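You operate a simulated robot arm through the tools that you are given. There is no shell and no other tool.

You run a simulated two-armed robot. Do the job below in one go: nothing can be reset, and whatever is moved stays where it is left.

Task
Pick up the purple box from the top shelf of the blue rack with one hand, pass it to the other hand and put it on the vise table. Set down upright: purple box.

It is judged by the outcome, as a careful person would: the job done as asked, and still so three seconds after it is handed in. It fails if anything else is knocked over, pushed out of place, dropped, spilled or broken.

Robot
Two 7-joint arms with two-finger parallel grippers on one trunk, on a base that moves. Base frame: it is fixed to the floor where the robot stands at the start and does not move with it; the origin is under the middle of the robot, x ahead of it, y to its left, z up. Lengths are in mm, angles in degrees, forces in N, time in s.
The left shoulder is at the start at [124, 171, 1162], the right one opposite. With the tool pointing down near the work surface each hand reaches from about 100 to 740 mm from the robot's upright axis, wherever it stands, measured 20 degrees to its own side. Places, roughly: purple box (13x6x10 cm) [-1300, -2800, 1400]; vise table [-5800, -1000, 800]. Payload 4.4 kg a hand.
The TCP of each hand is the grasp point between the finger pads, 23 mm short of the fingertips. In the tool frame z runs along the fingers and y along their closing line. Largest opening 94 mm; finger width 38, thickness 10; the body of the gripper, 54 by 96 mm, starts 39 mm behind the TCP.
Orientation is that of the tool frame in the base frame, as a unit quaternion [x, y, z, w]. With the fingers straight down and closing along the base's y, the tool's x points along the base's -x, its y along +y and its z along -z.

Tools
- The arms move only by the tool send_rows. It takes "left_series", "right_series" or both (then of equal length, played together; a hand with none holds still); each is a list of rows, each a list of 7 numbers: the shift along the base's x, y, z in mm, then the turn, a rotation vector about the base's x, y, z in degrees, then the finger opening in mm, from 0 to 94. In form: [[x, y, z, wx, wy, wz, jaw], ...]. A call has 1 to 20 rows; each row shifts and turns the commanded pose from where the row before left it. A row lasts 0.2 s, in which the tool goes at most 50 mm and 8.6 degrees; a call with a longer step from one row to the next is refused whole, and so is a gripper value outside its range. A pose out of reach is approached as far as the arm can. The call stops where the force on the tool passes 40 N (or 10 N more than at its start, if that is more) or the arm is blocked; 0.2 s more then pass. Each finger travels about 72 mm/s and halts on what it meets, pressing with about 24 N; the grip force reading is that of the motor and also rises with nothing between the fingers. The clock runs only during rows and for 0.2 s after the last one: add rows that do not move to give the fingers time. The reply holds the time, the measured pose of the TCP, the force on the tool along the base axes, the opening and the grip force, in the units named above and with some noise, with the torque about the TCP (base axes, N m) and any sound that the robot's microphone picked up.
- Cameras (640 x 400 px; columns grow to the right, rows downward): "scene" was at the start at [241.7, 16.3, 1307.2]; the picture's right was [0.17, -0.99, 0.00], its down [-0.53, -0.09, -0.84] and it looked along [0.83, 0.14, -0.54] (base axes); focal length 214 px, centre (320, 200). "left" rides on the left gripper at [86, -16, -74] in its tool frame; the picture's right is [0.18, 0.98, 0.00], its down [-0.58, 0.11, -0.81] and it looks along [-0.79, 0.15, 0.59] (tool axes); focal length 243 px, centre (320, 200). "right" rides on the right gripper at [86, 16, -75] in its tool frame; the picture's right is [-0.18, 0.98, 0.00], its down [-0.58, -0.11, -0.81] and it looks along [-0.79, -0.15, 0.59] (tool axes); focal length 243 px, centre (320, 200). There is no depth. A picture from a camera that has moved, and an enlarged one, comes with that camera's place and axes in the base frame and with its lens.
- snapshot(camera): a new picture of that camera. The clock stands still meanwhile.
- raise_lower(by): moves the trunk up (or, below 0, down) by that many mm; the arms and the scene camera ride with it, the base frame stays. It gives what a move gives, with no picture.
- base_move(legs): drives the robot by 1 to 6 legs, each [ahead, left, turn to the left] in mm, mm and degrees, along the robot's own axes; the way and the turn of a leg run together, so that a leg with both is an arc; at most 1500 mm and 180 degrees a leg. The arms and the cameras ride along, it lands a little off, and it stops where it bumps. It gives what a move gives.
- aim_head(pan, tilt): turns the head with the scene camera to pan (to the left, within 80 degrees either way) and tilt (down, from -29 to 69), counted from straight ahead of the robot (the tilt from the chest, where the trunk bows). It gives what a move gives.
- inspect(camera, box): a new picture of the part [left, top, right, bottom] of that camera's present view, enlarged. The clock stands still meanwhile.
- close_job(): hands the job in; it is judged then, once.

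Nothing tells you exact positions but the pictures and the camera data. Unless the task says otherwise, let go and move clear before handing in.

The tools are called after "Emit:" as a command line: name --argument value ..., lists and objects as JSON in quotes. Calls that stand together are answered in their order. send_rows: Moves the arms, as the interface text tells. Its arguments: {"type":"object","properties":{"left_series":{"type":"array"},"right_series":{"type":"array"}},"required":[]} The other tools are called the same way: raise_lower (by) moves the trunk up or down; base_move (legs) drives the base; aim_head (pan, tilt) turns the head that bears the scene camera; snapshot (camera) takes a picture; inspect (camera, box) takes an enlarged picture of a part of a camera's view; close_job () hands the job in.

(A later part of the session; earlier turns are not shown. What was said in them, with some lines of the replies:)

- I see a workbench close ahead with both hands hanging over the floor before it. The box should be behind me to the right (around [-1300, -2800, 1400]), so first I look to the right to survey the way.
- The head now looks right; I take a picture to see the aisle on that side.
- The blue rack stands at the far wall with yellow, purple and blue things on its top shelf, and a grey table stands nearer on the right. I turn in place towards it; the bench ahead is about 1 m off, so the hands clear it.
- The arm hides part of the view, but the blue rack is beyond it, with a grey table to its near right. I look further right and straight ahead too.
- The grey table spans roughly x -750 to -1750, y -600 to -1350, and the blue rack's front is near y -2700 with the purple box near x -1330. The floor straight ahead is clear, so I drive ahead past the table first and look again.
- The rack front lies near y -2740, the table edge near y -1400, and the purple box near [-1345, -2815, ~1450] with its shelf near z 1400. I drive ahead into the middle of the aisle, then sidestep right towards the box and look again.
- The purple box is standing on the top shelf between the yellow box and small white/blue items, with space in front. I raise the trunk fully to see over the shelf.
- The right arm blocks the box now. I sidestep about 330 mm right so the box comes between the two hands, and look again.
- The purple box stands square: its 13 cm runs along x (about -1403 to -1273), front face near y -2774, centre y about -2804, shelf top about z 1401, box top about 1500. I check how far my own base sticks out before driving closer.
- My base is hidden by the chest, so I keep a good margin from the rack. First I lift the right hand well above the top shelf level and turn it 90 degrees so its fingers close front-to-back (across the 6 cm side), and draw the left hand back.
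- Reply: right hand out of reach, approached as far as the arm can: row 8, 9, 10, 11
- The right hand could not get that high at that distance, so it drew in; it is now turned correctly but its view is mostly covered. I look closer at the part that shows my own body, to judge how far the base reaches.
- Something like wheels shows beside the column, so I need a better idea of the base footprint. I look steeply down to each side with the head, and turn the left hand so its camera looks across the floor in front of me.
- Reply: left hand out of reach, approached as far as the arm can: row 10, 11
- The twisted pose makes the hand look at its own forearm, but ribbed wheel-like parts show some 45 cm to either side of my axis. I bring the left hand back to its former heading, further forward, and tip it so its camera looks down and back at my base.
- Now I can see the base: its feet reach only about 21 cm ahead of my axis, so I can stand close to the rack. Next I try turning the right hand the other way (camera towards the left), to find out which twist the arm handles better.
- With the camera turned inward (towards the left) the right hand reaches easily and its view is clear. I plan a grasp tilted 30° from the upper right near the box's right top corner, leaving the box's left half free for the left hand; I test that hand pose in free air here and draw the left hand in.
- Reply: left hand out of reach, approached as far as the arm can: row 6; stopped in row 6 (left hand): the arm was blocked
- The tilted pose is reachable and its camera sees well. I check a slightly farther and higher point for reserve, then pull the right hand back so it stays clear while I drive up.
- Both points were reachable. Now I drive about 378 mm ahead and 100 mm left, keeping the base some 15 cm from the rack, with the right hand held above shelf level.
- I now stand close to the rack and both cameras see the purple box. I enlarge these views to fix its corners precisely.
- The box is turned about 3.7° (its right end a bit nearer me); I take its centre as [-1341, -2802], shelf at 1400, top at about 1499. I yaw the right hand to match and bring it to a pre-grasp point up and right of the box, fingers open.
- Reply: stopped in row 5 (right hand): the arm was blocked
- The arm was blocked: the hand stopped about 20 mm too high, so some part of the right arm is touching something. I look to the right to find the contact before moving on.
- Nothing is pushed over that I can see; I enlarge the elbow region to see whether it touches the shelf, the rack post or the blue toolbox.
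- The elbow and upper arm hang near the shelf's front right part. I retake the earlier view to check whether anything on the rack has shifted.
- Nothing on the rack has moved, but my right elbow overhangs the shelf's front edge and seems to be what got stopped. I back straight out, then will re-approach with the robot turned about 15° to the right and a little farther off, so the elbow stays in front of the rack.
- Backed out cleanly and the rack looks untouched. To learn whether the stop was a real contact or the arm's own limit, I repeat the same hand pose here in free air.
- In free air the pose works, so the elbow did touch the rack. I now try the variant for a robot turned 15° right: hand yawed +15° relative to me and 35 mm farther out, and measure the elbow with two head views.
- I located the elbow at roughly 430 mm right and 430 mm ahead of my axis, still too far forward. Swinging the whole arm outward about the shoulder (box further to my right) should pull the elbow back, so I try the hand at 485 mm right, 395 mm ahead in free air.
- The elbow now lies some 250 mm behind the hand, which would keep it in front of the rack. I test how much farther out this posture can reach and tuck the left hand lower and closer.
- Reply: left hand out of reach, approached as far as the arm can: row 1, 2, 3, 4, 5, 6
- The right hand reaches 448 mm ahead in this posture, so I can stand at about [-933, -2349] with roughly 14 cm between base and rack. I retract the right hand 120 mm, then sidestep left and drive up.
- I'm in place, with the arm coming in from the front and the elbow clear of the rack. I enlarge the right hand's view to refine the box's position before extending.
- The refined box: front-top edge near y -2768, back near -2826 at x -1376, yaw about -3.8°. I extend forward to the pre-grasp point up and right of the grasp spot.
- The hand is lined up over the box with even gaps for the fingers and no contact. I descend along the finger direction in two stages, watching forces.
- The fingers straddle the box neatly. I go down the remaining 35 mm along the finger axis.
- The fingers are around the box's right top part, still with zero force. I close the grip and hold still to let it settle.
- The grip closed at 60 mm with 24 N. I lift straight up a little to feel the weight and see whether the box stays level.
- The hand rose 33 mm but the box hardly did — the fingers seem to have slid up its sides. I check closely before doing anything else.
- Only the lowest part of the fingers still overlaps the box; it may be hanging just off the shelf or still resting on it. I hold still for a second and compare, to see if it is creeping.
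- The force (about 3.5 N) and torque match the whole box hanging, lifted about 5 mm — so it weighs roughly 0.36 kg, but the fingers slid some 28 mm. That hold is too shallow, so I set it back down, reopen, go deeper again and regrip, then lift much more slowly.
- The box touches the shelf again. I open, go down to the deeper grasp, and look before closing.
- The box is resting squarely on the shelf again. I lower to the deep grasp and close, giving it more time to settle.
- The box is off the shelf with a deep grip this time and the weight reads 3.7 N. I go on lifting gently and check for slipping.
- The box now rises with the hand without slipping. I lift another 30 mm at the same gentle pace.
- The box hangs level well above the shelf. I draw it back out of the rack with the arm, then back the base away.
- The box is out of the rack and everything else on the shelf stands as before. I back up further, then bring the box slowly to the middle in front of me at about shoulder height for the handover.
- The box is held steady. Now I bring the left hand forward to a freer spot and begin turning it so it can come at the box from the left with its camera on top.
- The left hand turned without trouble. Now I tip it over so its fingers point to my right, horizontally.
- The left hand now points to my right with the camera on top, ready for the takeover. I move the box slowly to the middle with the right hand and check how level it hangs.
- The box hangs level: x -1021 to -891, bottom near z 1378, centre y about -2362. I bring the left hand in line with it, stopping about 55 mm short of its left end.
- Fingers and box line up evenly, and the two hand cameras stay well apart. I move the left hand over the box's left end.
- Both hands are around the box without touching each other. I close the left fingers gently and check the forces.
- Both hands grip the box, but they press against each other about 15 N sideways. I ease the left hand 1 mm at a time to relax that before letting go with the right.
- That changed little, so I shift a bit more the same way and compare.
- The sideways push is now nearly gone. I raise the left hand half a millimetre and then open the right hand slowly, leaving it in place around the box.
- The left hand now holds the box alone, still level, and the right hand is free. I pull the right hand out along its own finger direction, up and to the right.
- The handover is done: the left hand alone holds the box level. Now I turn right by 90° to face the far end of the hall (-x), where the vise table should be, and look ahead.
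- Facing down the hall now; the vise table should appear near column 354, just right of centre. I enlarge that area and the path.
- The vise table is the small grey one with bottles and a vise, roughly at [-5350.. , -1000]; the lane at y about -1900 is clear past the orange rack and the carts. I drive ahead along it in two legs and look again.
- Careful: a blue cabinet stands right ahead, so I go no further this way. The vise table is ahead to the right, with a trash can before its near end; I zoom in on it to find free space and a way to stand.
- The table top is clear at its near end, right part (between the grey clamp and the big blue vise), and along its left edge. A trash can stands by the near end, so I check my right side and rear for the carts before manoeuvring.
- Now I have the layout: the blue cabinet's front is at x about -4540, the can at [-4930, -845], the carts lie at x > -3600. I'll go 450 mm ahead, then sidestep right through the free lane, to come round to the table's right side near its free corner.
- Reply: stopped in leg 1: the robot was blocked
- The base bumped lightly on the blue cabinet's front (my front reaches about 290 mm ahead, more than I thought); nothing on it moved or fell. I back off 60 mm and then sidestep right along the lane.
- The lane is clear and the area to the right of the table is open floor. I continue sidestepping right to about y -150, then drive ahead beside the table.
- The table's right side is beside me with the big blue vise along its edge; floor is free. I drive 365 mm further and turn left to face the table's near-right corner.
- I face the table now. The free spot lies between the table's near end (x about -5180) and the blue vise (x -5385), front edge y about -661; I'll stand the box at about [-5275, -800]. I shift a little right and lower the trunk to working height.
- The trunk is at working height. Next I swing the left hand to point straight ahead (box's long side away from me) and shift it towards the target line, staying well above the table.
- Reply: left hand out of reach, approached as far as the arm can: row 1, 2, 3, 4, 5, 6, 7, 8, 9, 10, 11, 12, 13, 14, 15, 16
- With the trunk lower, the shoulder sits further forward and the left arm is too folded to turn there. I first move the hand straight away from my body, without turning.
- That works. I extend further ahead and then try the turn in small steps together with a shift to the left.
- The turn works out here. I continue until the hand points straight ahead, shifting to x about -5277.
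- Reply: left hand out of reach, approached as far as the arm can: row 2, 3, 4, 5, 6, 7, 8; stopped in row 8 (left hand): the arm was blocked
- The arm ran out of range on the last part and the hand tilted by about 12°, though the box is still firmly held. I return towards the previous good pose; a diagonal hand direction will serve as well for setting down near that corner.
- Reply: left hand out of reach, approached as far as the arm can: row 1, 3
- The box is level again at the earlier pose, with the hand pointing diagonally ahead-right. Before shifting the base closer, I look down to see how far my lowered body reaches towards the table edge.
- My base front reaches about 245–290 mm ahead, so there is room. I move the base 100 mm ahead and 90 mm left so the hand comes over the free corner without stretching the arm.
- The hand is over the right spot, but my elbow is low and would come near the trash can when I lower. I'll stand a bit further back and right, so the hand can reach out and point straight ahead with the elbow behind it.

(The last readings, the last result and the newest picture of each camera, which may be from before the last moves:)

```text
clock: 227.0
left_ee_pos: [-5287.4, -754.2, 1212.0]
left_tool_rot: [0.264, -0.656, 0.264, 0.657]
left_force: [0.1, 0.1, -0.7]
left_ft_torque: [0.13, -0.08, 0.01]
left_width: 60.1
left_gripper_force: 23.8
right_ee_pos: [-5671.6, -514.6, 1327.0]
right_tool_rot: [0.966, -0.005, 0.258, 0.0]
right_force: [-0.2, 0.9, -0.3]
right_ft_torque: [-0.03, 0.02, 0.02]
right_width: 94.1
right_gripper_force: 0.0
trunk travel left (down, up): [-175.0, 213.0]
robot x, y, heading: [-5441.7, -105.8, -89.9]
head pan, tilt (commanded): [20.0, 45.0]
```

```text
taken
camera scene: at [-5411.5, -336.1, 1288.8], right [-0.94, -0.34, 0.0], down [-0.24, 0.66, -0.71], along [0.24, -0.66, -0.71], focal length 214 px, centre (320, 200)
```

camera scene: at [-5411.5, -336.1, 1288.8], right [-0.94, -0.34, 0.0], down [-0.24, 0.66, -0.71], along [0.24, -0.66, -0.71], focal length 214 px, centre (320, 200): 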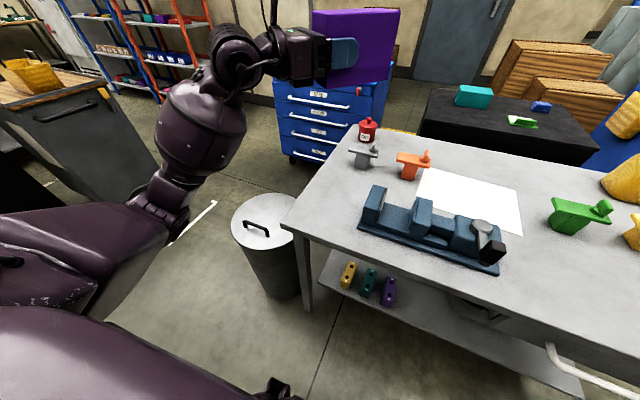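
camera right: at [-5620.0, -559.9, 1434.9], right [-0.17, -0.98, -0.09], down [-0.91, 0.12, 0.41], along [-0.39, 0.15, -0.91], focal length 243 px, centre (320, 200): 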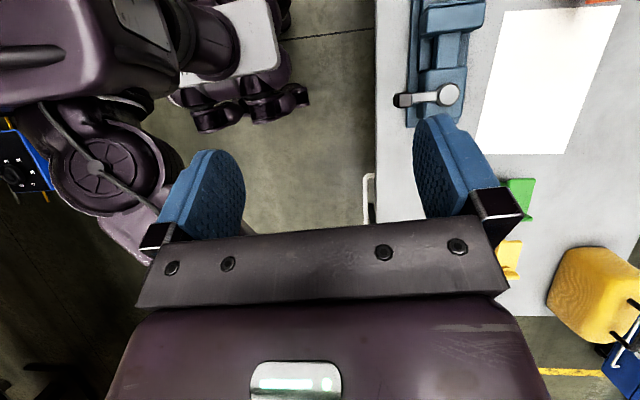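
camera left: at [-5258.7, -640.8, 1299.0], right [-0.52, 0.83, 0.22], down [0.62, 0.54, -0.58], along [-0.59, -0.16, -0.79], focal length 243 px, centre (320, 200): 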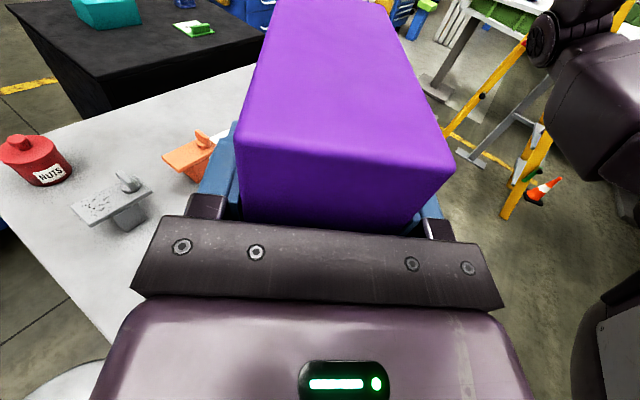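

That works without trouble; the hand now points about 44° ahead-right. I continue turning in short steps.

Emit:
send_rows --left_series '[[0, 0, 0, 0, 0, 4, 0], [0, 0, 0, 0, 0, 4, 0], [0, 0, 0, 0, 0, 4, 0], [0, 0, 0, 0, 0, 4, 0], [0, 0, 0, 0, 0, 0, 0]]'

Emit:
send_rows --left_series '[[0, 0, 0, 0, 0, 4, 0], [0, 0, 0, 0, 0, 4, 0], [0, 0, 0, 0, 0, 0, 0]]'

```text
clock: 228.2
left_ee_pos: [-5287.3, -752.1, 1213.8]
left_tool_rot: [0.353, -0.612, 0.353, 0.613]
left_force: [0.3, -0.1, 0.8]
left_ft_torque: [0.11, -0.06, 0.02]
left_width: 60.0
left_gripper_force: 24.3
right_ee_pos: [-5672.1, -512.9, 1327.7]
right_tool_rot: [0.966, -0.004, 0.258, -0.001]
right_force: [0.8, 0.0, 0.0]
right_ft_torque: [-0.01, 0.0, 0.03]
right_width: 94.2
right_gripper_force: 0.0
trunk travel left (down, up): [-175.0, 213.0]
robot x, y, heading: [-5438.5, -109.4, -90.1]
head pan, tilt (commanded): [20.0, 45.0]
```

```text
clock: 229.0
left_ee_pos: [-5287.4, -752.8, 1213.2]
left_tool_rot: [-0.395, 0.587, -0.395, -0.586]
left_force: [0.9, -0.1, -0.3]
left_ft_torque: [0.11, -0.08, 0.02]
left_width: 60.0
left_gripper_force: 24.2
right_ee_pos: [-5671.9, -514.6, 1327.4]
right_tool_rot: [0.966, -0.006, 0.258, 0.0]
right_force: [-0.2, 0.6, -0.7]
right_ft_torque: [-0.01, 0.03, 0.0]
right_width: 94.2
right_gripper_force: 0.0
trunk travel left (down, up): [-175.0, 213.0]
robot x, y, heading: [-5440.5, -109.0, -90.2]
head pan, tilt (commanded): [20.0, 45.0]
```

The hand now points about 68° (mostly straight ahead) and the box is level. I move it over the target spot and start lowering in stages.

Emit:
send_rows --left_series '[[4, -12, 0, 0, 0, 0, 0], [4, -13, -5, 0, 0, 0, 0], [4, -13, -10, 0, 0, 0, 0], [0, -13, -12, 0, 0, 0, 0], [0, 0, -12, 0, 0, 0, 0], [0, 0, -12, 0, 0, 0, 0], [0, 0, -12, 0, 0, 0, 0], [0, 0, -12, 0, 0, 0, 0], [0, 0, 0, 0, 0, 0, 0]]'

Emit:
snapshot --camera "scene"

```text
clock: 231.0
left_ee_pos: [-5274.8, -802.8, 1137.3]
left_tool_rot: [-0.394, 0.587, -0.395, -0.587]
left_force: [-1.0, 0.2, -0.4]
left_ft_torque: [0.09, -0.03, 0.04]
left_width: 59.9
left_gripper_force: 24.0
right_ee_pos: [-5672.2, -512.9, 1327.5]
right_tool_rot: [0.966, -0.005, 0.258, 0.0]
right_force: [-0.5, 0.5, 0.8]
right_ft_torque: [0.01, 0.02, -0.01]
right_width: 93.9
right_gripper_force: 0.0
trunk travel left (down, up): [-175.0, 213.0]
robot x, y, heading: [-5441.3, -107.7, -90.0]
head pan, tilt (commanded): [20.0, 45.0]
```

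```text
taken
camera scene: at [-5411.6, -335.9, 1288.9], right [-0.94, -0.34, 0.0], down [-0.24, 0.66, -0.71], along [0.24, -0.66, -0.71], focal length 214 px, centre (320, 200)
```

scene: 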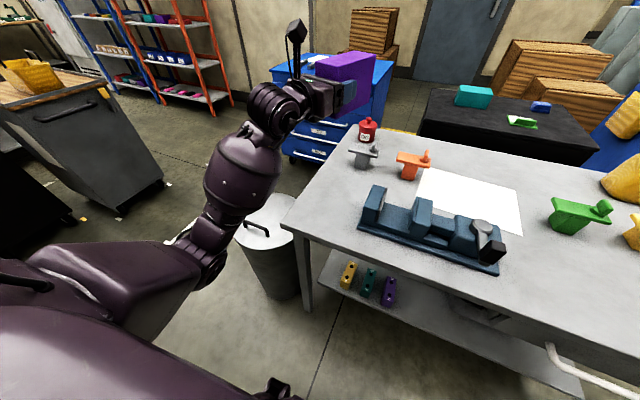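

Lowering goes smoothly and the arm stays outside the table. I continue down.

Emit:
send_rows --left_series '[[0, 0, -12, 0, 0, 0, 0], [0, 0, -12, 0, 0, 0, 0], [0, 0, -12, 0, 0, 0, 0], [0, 0, -12, 0, 0, 0, 0], [0, 0, -12, 0, 0, 0, 0], [0, 0, -12, 0, 0, 0, 0], [0, 0, -12, 0, 0, 0, 0], [0, 0, -12, 0, 0, 0, 0], [0, 0, 0, 0, 0, 0, 0]]'

Emit:
snapshot --camera "scene"

Emit:
snapshot --camera "left"

```text
clock: 233.0
left_ee_pos: [-5274.6, -804.4, 1043.0]
left_tool_rot: [0.394, -0.587, 0.394, 0.587]
left_force: [-0.1, 0.6, -0.4]
left_ft_torque: [0.11, -0.01, -0.04]
left_width: 59.8
left_gripper_force: 24.3
right_ee_pos: [-5672.1, -513.2, 1326.1]
right_tool_rot: [0.966, -0.004, 0.257, -0.001]
right_force: [-0.4, -0.1, -0.2]
right_ft_torque: [-0.01, 0.02, -0.01]
right_width: 93.7
right_gripper_force: 0.1
trunk travel left (down, up): [-175.0, 213.0]
robot x, y, heading: [-5440.3, -107.1, -89.8]
head pan, tilt (commanded): [20.0, 45.0]
```

```text
taken
camera scene: at [-5411.6, -335.9, 1288.9], right [-0.94, -0.34, 0.0], down [-0.24, 0.66, -0.71], along [0.24, -0.66, -0.71], focal length 214 px, centre (320, 200)
```

scene: 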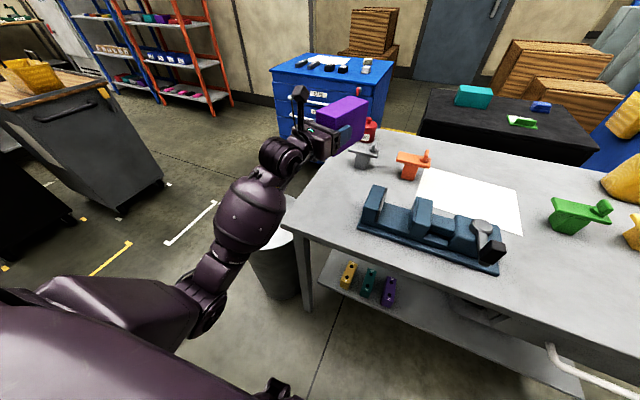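

```text
taken
camera left: at [-5230.8, -741.1, 1128.8], right [-0.91, 0.37, 0.18], down [0.2, 0.79, -0.58], along [-0.36, -0.49, -0.79], focal length 243 px, centre (320, 200)
```

left: 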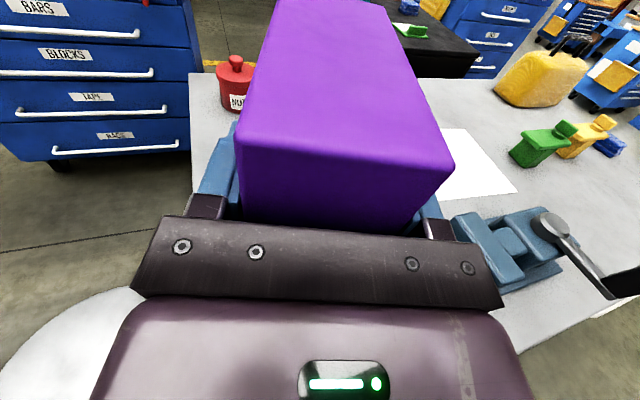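

All clear: the box is over the free corner and the elbow is well behind the table edge. I lower another 144 mm.

Emit:
send_rows --left_series '[[0, 0, -12, 0, 0, 0, 0], [0, 0, -12, 0, 0, 0, 0], [0, 0, -12, 0, 0, 0, 0], [0, 0, -12, 0, 0, 0, 0], [0, 0, -12, 0, 0, 0, 0], [0, 0, -12, 0, 0, 0, 0], [0, 0, -12, 0, 0, 0, 0], [0, 0, -12, 0, 0, 0, 0], [0, 0, -12, 0, 0, 0, 0], [0, 0, -12, 0, 0, 0, 0], [0, 0, -12, 0, 0, 0, 0], [0, 0, -12, 0, 0, 0, 0], [0, 0, 0, 0, 0, 0, 0]]'

Emit:
snapshot --camera "scene"

Emit:
inspect --camera "scene" --box '[240, 90, 440, 240]'

Emit:
snapshot --camera "left"

```text
clock: 235.8
left_ee_pos: [-5275.6, -805.2, 896.8]
left_tool_rot: [-0.395, 0.587, -0.394, -0.587]
left_force: [0.6, 0.2, -0.6]
left_ft_torque: [0.14, -0.01, 0.02]
left_width: 59.9
left_gripper_force: 23.9
right_ee_pos: [-5672.6, -513.0, 1328.2]
right_tool_rot: [0.966, -0.004, 0.257, 0.0]
right_force: [0.2, 0.6, 0.4]
right_ft_torque: [-0.04, 0.0, -0.02]
right_width: 94.1
right_gripper_force: 0.0
trunk travel left (down, up): [-175.0, 213.0]
robot x, y, heading: [-5440.1, -107.6, -89.9]
head pan, tilt (commanded): [20.0, 45.0]
```

```text
taken
camera scene: at [-5411.6, -335.9, 1288.9], right [-0.94, -0.34, 0.0], down [-0.24, 0.66, -0.71], along [0.24, -0.66, -0.71], focal length 214 px, centre (320, 200)
```

scene: 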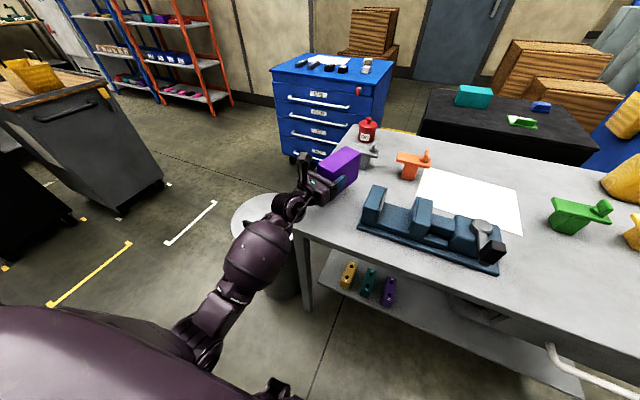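

```text
2.67 times, centred on (340, 165) of scene
camera zoom: at [-5411.6, -335.9, 1288.9], right [-0.94, -0.34, 0.0], down [-0.24, 0.66, -0.71], along [0.24, -0.66, -0.71], focal length 572 px, centre (267, 293)
```

zoom: 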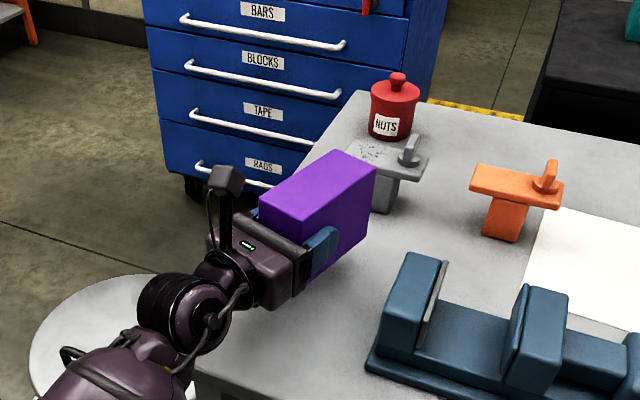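

```text
taken
camera left: at [-5231.7, -741.4, 983.4], right [-0.91, 0.37, 0.18], down [0.2, 0.79, -0.58], along [-0.36, -0.49, -0.79], focal length 243 px, centre (320, 200)
```

left: 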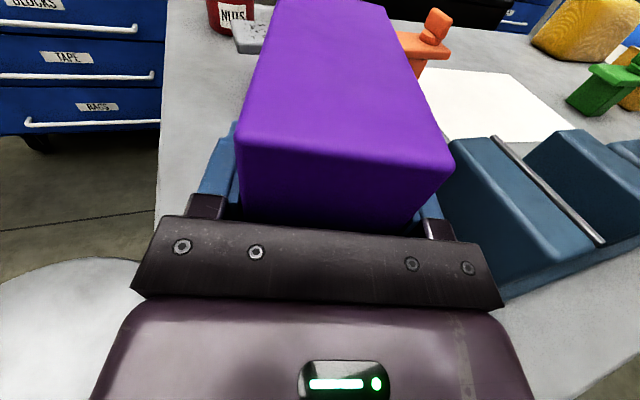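

The box is about 45 mm above the table with clear space to the clamp, vise and edges. I lower most of the rest, then feel for the table in small steps.

Emit:
send_rows --left_series '[[0, 0, -10, 0, 0, 0, 0], [0, 0, -10, 0, 0, 0, 0], [0, 0, -8, 0, 0, 0, 0], [0, 0, -5, 0, 0, 0, 0], [0, 0, 0, 0, 0, 0, 0]]'

Emit:
inspect --camera "scene" --box '[270, 120, 400, 220]'

```text
clock: 237.0
left_ee_pos: [-5274.9, -804.4, 865.4]
left_tool_rot: [0.394, -0.587, 0.394, 0.587]
left_force: [-0.1, 0.2, -0.3]
left_ft_torque: [0.14, -0.05, -0.04]
left_width: 59.8
left_gripper_force: 24.1
right_ee_pos: [-5671.7, -513.8, 1327.7]
right_tool_rot: [0.966, -0.004, 0.258, -0.001]
right_force: [-0.8, -0.2, 0.6]
right_ft_torque: [0.01, 0.0, 0.0]
right_width: 94.0
right_gripper_force: 0.1
trunk travel left (down, up): [-175.0, 213.0]
robot x, y, heading: [-5439.3, -108.2, -90.0]
head pan, tilt (commanded): [20.0, 45.0]
```

```text
4.00 times, centred on (335, 170) of scene
camera zoom: at [-5411.6, -336.0, 1288.9], right [-0.94, -0.34, 0.0], down [-0.24, 0.66, -0.71], along [0.24, -0.66, -0.71], focal length 858 px, centre (260, 320)
```

zoom: 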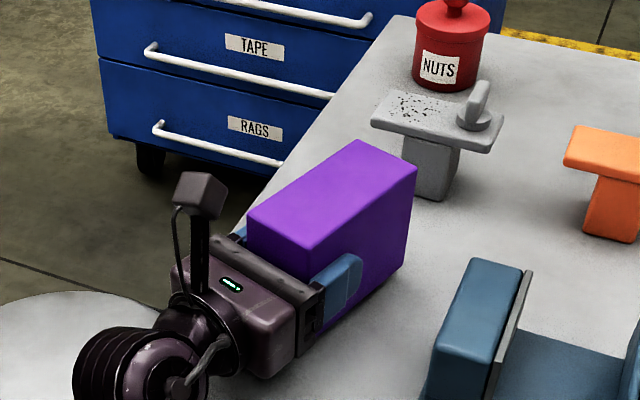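

The box's base is some 15 mm above the table. I now lower in 2–3 mm steps and watch the force.

Emit:
send_rows --left_series '[[0, 0, -3, 0, 0, 0, 0], [0, 0, -3, 0, 0, 0, 0], [0, 0, -3, 0, 0, 0, 0], [0, 0, 0, 0, 0, 0, 0]]'

Emit:
send_rows --left_series '[[0, 0, -2, 0, 0, 0, 0], [0, 0, -2, 0, 0, 0, 0], [0, 0, 0, 0, 0, 0, 0]]'

```text
clock: 238.0
left_ee_pos: [-5275.2, -804.5, 855.3]
left_tool_rot: [0.395, -0.586, 0.395, 0.587]
left_force: [-0.7, -1.1, 0.3]
left_ft_torque: [0.11, -0.06, -0.03]
left_width: 59.8
left_gripper_force: 24.1
right_ee_pos: [-5672.0, -513.5, 1326.9]
right_tool_rot: [0.966, -0.005, 0.258, 0.0]
right_force: [-0.2, -0.1, 0.0]
right_ft_torque: [0.01, 0.04, -0.02]
right_width: 93.9
right_gripper_force: 0.0
trunk travel left (down, up): [-175.0, 213.0]
robot x, y, heading: [-5442.3, -108.7, -89.7]
head pan, tilt (commanded): [20.0, 45.0]
```

```text
clock: 238.8
left_ee_pos: [-5275.2, -803.7, 852.6]
left_tool_rot: [0.393, -0.587, 0.394, 0.588]
left_force: [-1.5, -0.3, -0.2]
left_ft_torque: [0.19, -0.06, 0.02]
left_width: 59.8
left_gripper_force: 23.9
right_ee_pos: [-5670.9, -513.4, 1328.7]
right_tool_rot: [0.966, -0.004, 0.258, -0.001]
right_force: [-1.3, -1.3, -0.2]
right_ft_torque: [0.01, -0.01, 0.02]
right_width: 94.1
right_gripper_force: 0.0
trunk travel left (down, up): [-175.0, 213.0]
robot x, y, heading: [-5440.3, -108.4, -90.2]
head pan, tilt (commanded): [20.0, 45.0]
```

No contact yet at 852.6 mm hand height (base about 803). I go on in finer steps.

Emit:
send_rows --left_series '[[0, 0, -1.5, 0, 0, 0, 0], [0, 0, -1.5, 0, 0, 0, 0], [0, 0, 0, 0, 0, 0, 0]]'

Emit:
send_rows --left_series '[[0, 0, -1.5, 0, 0, 0, 0], [0, 0, 0, 0, 0, 0, 0]]'

Emit:
inspect --camera "scene" --box '[290, 140, 390, 220]'

```text
clock: 239.6
left_ee_pos: [-5275.4, -803.6, 853.2]
left_tool_rot: [0.393, -0.585, 0.397, 0.588]
left_force: [1.8, -4.9, 15.8]
left_ft_torque: [0.49, 0.1, 0.03]
left_width: 60.0
left_gripper_force: 24.1
right_ee_pos: [-5671.9, -512.0, 1327.7]
right_tool_rot: [0.966, -0.004, 0.257, 0.001]
right_force: [0.4, -0.4, 0.1]
right_ft_torque: [-0.01, 0.0, 0.02]
right_width: 94.0
right_gripper_force: 0.0
trunk travel left (down, up): [-175.0, 213.0]
robot x, y, heading: [-5442.5, -107.1, -89.8]
head pan, tilt (commanded): [20.0, 45.0]
```

```text
clock: 240.2
left_ee_pos: [-5277.2, -802.5, 850.5]
left_tool_rot: [0.393, -0.586, 0.395, 0.588]
left_force: [2.3, -6.9, 19.4]
left_ft_torque: [-0.13, 0.29, -0.16]
left_width: 59.5
left_gripper_force: 24.2
right_ee_pos: [-5672.6, -511.8, 1328.4]
right_tool_rot: [0.966, -0.004, 0.258, 0.001]
right_force: [-0.7, -0.4, 0.0]
right_ft_torque: [-0.02, -0.01, 0.01]
right_width: 94.0
right_gripper_force: 0.0
trunk travel left (down, up): [-175.0, 213.0]
robot x, y, heading: [-5438.5, -107.0, -90.0]
head pan, tilt (commanded): [20.0, 45.0]
```

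```text
5.00 times, centred on (340, 180) of scene
camera zoom: at [-5411.9, -334.4, 1289.4], right [-0.94, -0.34, 0.0], down [-0.24, 0.66, -0.71], along [0.24, -0.66, -0.71], focal length 1072 px, centre (220, 300)
```

zoom: 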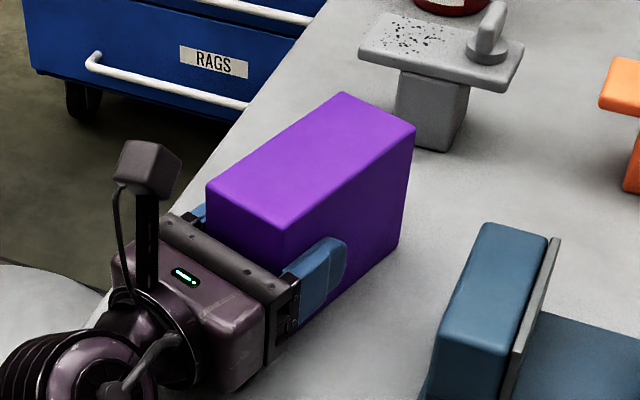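

The box has touched down (about 16–19 N upward) and seems seated flat. I ease the pressure a little and then open the left hand slowly.

Emit:
send_rows --left_series '[[0, 0, 1, 0, 0, 0, 0], [0, 0, 0, 0, 0, 0, 0]]'

```text
clock: 240.8
left_ee_pos: [-5276.8, -802.8, 850.9]
left_tool_rot: [0.394, -0.586, 0.395, 0.588]
left_force: [-0.1, -1.6, 17.8]
left_ft_torque: [-0.19, 0.29, 0.09]
left_width: 60.0
left_gripper_force: 23.5
right_ee_pos: [-5670.9, -510.9, 1327.3]
right_tool_rot: [0.966, -0.004, 0.258, 0.0]
right_force: [-0.4, -1.0, 0.9]
right_ft_torque: [-0.01, -0.05, -0.03]
right_width: 94.0
right_gripper_force: 0.1
trunk travel left (down, up): [-175.0, 213.0]
robot x, y, heading: [-5440.8, -105.4, -90.0]
head pan, tilt (commanded): [20.0, 45.0]
```

Still nearly 18 N of pressure, so I ease up a bit more before opening.

Emit:
send_rows --left_series '[[0, 0, 1, 0, 0, 0, 0], [0, 0, 0.5, 0, 0, 0, 0], [0, 0, 0, 0, 0, 0, 0]]'

```text
clock: 241.6
left_ee_pos: [-5276.1, -803.0, 849.5]
left_tool_rot: [-0.394, 0.588, -0.394, -0.587]
left_force: [0.6, 5.4, 7.9]
left_ft_torque: [-0.26, 0.2, -0.06]
left_width: 60.1
left_gripper_force: 23.8
right_ee_pos: [-5671.8, -511.9, 1327.2]
right_tool_rot: [0.966, -0.005, 0.259, 0.001]
right_force: [-0.5, 0.9, 0.1]
right_ft_torque: [-0.01, -0.01, -0.03]
right_width: 94.0
right_gripper_force: 0.0
trunk travel left (down, up): [-175.0, 213.0]
robot x, y, heading: [-5436.5, -109.2, -89.9]
head pan, tilt (commanded): [20.0, 45.0]
```

Only about 8 N remains. I open the left fingers slowly and keep the hand still.

Emit:
send_rows --left_series '[[0, 0, 0, 0, 0, 0, 62], [0, 0, 0, 0, 0, 0, 66], [0, 0, 0, 0, 0, 0, 74], [0, 0, 0, 0, 0, 0, 84], [0, 0, 0, 0, 0, 0, 94], [0, 0, 0, 0, 0, 0, 94]]'

Emit:
inspect --camera "scene" --box '[290, 140, 390, 220]'

Emit:
snapshot --camera "left"

```text
clock: 243.0
left_ee_pos: [-5275.5, -803.7, 850.3]
left_tool_rot: [0.394, -0.587, 0.394, 0.587]
left_force: [-0.1, 0.9, 0.6]
left_ft_torque: [0.03, 0.0, -0.01]
left_width: 94.0
left_gripper_force: 0.0
right_ee_pos: [-5671.7, -513.2, 1326.6]
right_tool_rot: [0.966, -0.005, 0.258, -0.001]
right_force: [-0.7, -0.4, -0.5]
right_ft_torque: [0.04, 0.0, 0.03]
right_width: 93.7
right_gripper_force: 0.0
trunk travel left (down, up): [-175.0, 213.0]
robot x, y, heading: [-5440.8, -105.3, -89.8]
head pan, tilt (commanded): [20.0, 45.0]
```

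```text
5.00 times, centred on (340, 180) of scene
camera zoom: at [-5411.6, -335.8, 1288.9], right [-0.94, -0.34, 0.0], down [-0.24, 0.66, -0.71], along [0.24, -0.66, -0.71], focal length 1072 px, centre (220, 300)
```

zoom: 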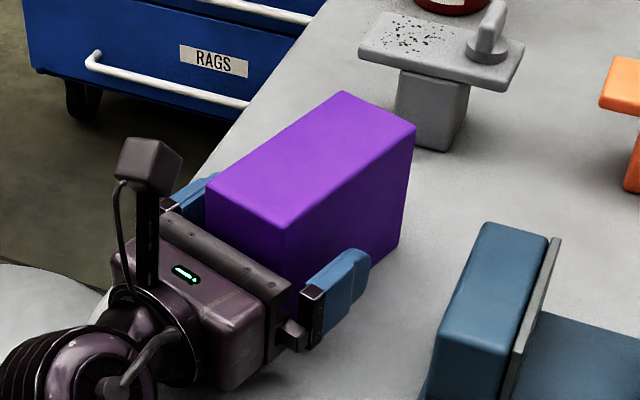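

```text
taken
camera left: at [-5231.2, -741.8, 936.6], right [-0.91, 0.37, 0.18], down [0.2, 0.79, -0.58], along [-0.36, -0.49, -0.79], focal length 243 px, centre (320, 200)
```

left: 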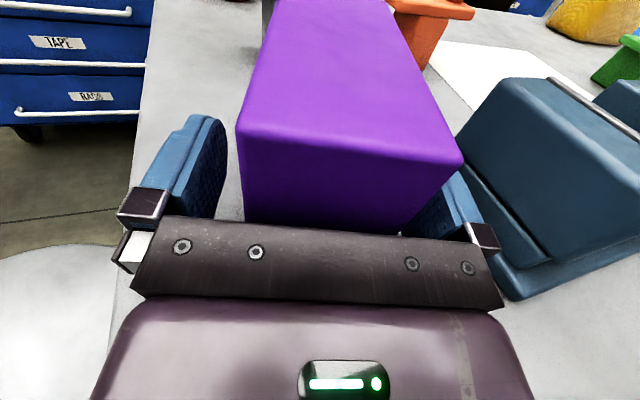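

The box stands free on the table. I pull the left hand straight back along its pointing direction to clear it.

Emit:
send_rows --left_series '[[3, 7.4, 0, 0, 0, 0, 94], [5.2, 13, 0, 0, 0, 0, 94], [5.2, 13, 0, 0, 0, 0, 94], [5.2, 13, 0, 0, 0, 0, 94], [5.2, 13, 0, 0, 0, 0, 94], [5.2, 13, 0, 0, 0, 0, 94], [0, 0, 0, 0, 0, 0, 94]]'

Emit:
snapshot --camera "scene"

Emit:
inspect --camera "scene" --box '[270, 110, 430, 230]'

Emit:
snapshot --camera "left"

```text
clock: 244.6
left_ee_pos: [-5247.0, -731.0, 850.4]
left_tool_rot: [0.394, -0.587, 0.394, 0.587]
left_force: [-0.1, -0.2, -0.3]
left_ft_torque: [0.03, 0.01, 0.02]
left_width: 93.9
left_gripper_force: 0.1
right_ee_pos: [-5671.9, -511.3, 1327.1]
right_tool_rot: [0.966, -0.005, 0.258, 0.0]
right_force: [0.3, -0.7, -0.5]
right_ft_torque: [-0.03, 0.0, -0.02]
right_width: 93.9
right_gripper_force: 0.0
trunk travel left (down, up): [-175.0, 213.0]
robot x, y, heading: [-5442.4, -105.0, -90.0]
head pan, tilt (commanded): [20.0, 45.0]
```

```text
taken
camera scene: at [-5411.7, -335.9, 1288.9], right [-0.94, -0.34, 0.0], down [-0.24, 0.66, -0.71], along [0.24, -0.66, -0.71], focal length 214 px, centre (320, 200)
```

scene: 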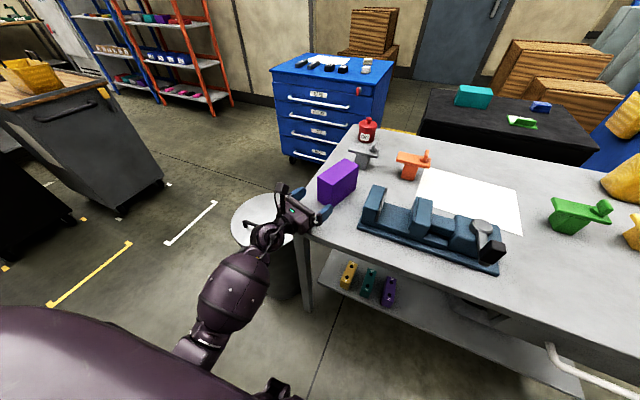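

```text
3.33 times, centred on (350, 170) of scene
camera zoom: at [-5411.7, -335.9, 1288.9], right [-0.94, -0.34, 0.0], down [-0.24, 0.66, -0.71], along [0.24, -0.66, -0.71], focal length 715 px, centre (220, 300)
```

zoom: 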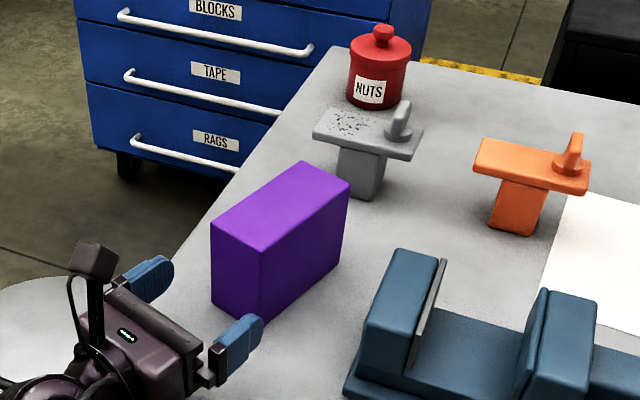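

```text
taken
camera left: at [-5201.5, -668.9, 936.4], right [-0.91, 0.37, 0.18], down [0.2, 0.79, -0.58], along [-0.36, -0.49, -0.79], focal length 243 px, centre (320, 200)
```

left: 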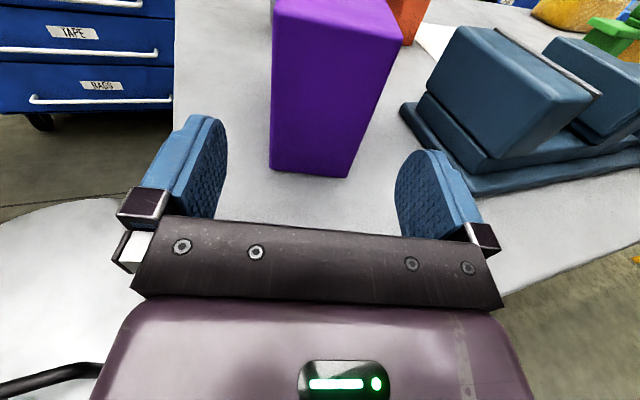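

The left hand is clear, and the box stands upright and well inside the table's edges. I back the robot away to leave space, then check the scene once more.

Emit:
base_move --legs '[[-200, 0, 0]]'

Emit:
aim_head --pan 10 --tilt 35

Emit:
snapshot --camera "scene"

Emit:
inspect --camera "scene" --box '[240, 90, 440, 240]'

```text
clock: 246.2
left_ee_pos: [-5246.5, -533.0, 849.8]
left_tool_rot: [0.393, -0.587, 0.394, 0.588]
left_force: [-0.2, -0.5, 1.2]
left_ft_torque: [0.01, 0.0, 0.03]
left_width: 93.9
left_gripper_force: 0.1
right_ee_pos: [-5671.9, -312.3, 1327.1]
right_tool_rot: [0.966, -0.006, 0.258, 0.001]
right_force: [0.4, 0.3, 0.1]
right_ft_torque: [-0.01, 0.03, 0.0]
right_width: 94.2
right_gripper_force: 0.0
trunk travel left (down, up): [-175.0, 213.0]
robot x, y, heading: [-5441.0, 95.6, -90.3]
head pan, tilt (commanded): [20.0, 45.0]
```

```text
clock: 247.0
left_ee_pos: [-5247.0, -532.0, 850.3]
left_tool_rot: [0.393, -0.587, 0.394, 0.588]
left_force: [-0.3, 0.0, 0.9]
left_ft_torque: [0.01, 0.01, -0.02]
left_width: 94.0
left_gripper_force: 0.0
right_ee_pos: [-5672.4, -313.0, 1326.8]
right_tool_rot: [0.966, -0.006, 0.258, 0.0]
right_force: [0.1, -0.5, -0.5]
right_ft_torque: [-0.02, 0.02, -0.02]
right_width: 94.0
right_gripper_force: 0.1
trunk travel left (down, up): [-175.0, 213.0]
robot x, y, heading: [-5437.2, 90.1, -90.2]
head pan, tilt (commanded): [10.0, 35.0]
```

```text
taken
camera scene: at [-5424.8, -146.8, 1303.7], right [-0.99, -0.17, 0.0], down [-0.1, 0.57, -0.82], along [0.14, -0.81, -0.57], focal length 214 px, centre (320, 200)
```

scene: 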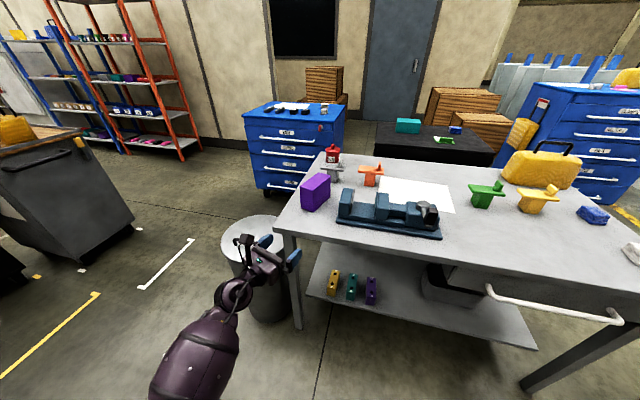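

```text
2.67 times, centred on (340, 165) of scene
camera zoom: at [-5424.8, -146.8, 1303.7], right [-0.99, -0.17, 0.0], down [-0.1, 0.57, -0.82], along [0.14, -0.81, -0.57], focal length 572 px, centre (267, 293)
```

zoom: 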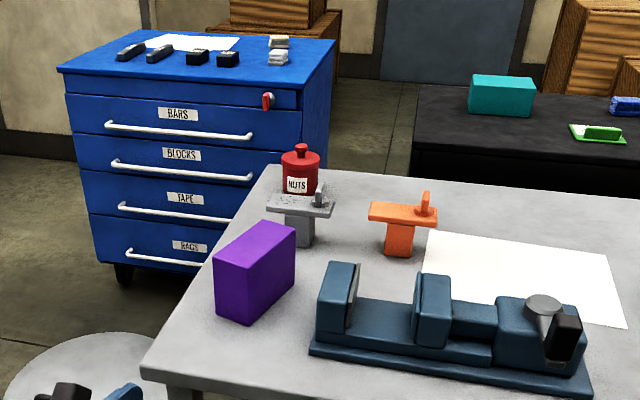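

The purple box stands upright on the vise table, clear of the edge and of the vise, clamps and jar, and nothing else I can see has been disturbed. Both hands are open and away from it, so I hand the job in.

Emit:
close_job

```text
The job is handed in.
```

The purple box is standing upright on the vise table. It sits near the table's corner, clear of the edge, the blue vise, the grey clamp and the nuts jar. The right hand took it from the top shelf of the blue rack, passed it to the left hand in the aisle, and the left hand set it down. Both hands were open and clear of it when I handed in.

Three things went less than cleanly:

- **First lift:** the fingers slid about 28 mm up the box. I set it back on the shelf, gripped it deeper and lifted it slowly; it did not slip again.
- **Elbow contact:** on the first approach to the rack, the right arm was stopped, most likely by the elbow touching the rack. I backed out and came in from another angle. Nothing on the rack had moved.
- **Cabinet bump:** the base lightly bumped the front of the blue cabinet with the drawers on the way to the vise table. Nothing on it fell, and comparing pictures before and after I saw no shift.

In the last pictures, the rest of the table and the cabinet looked undisturbed.
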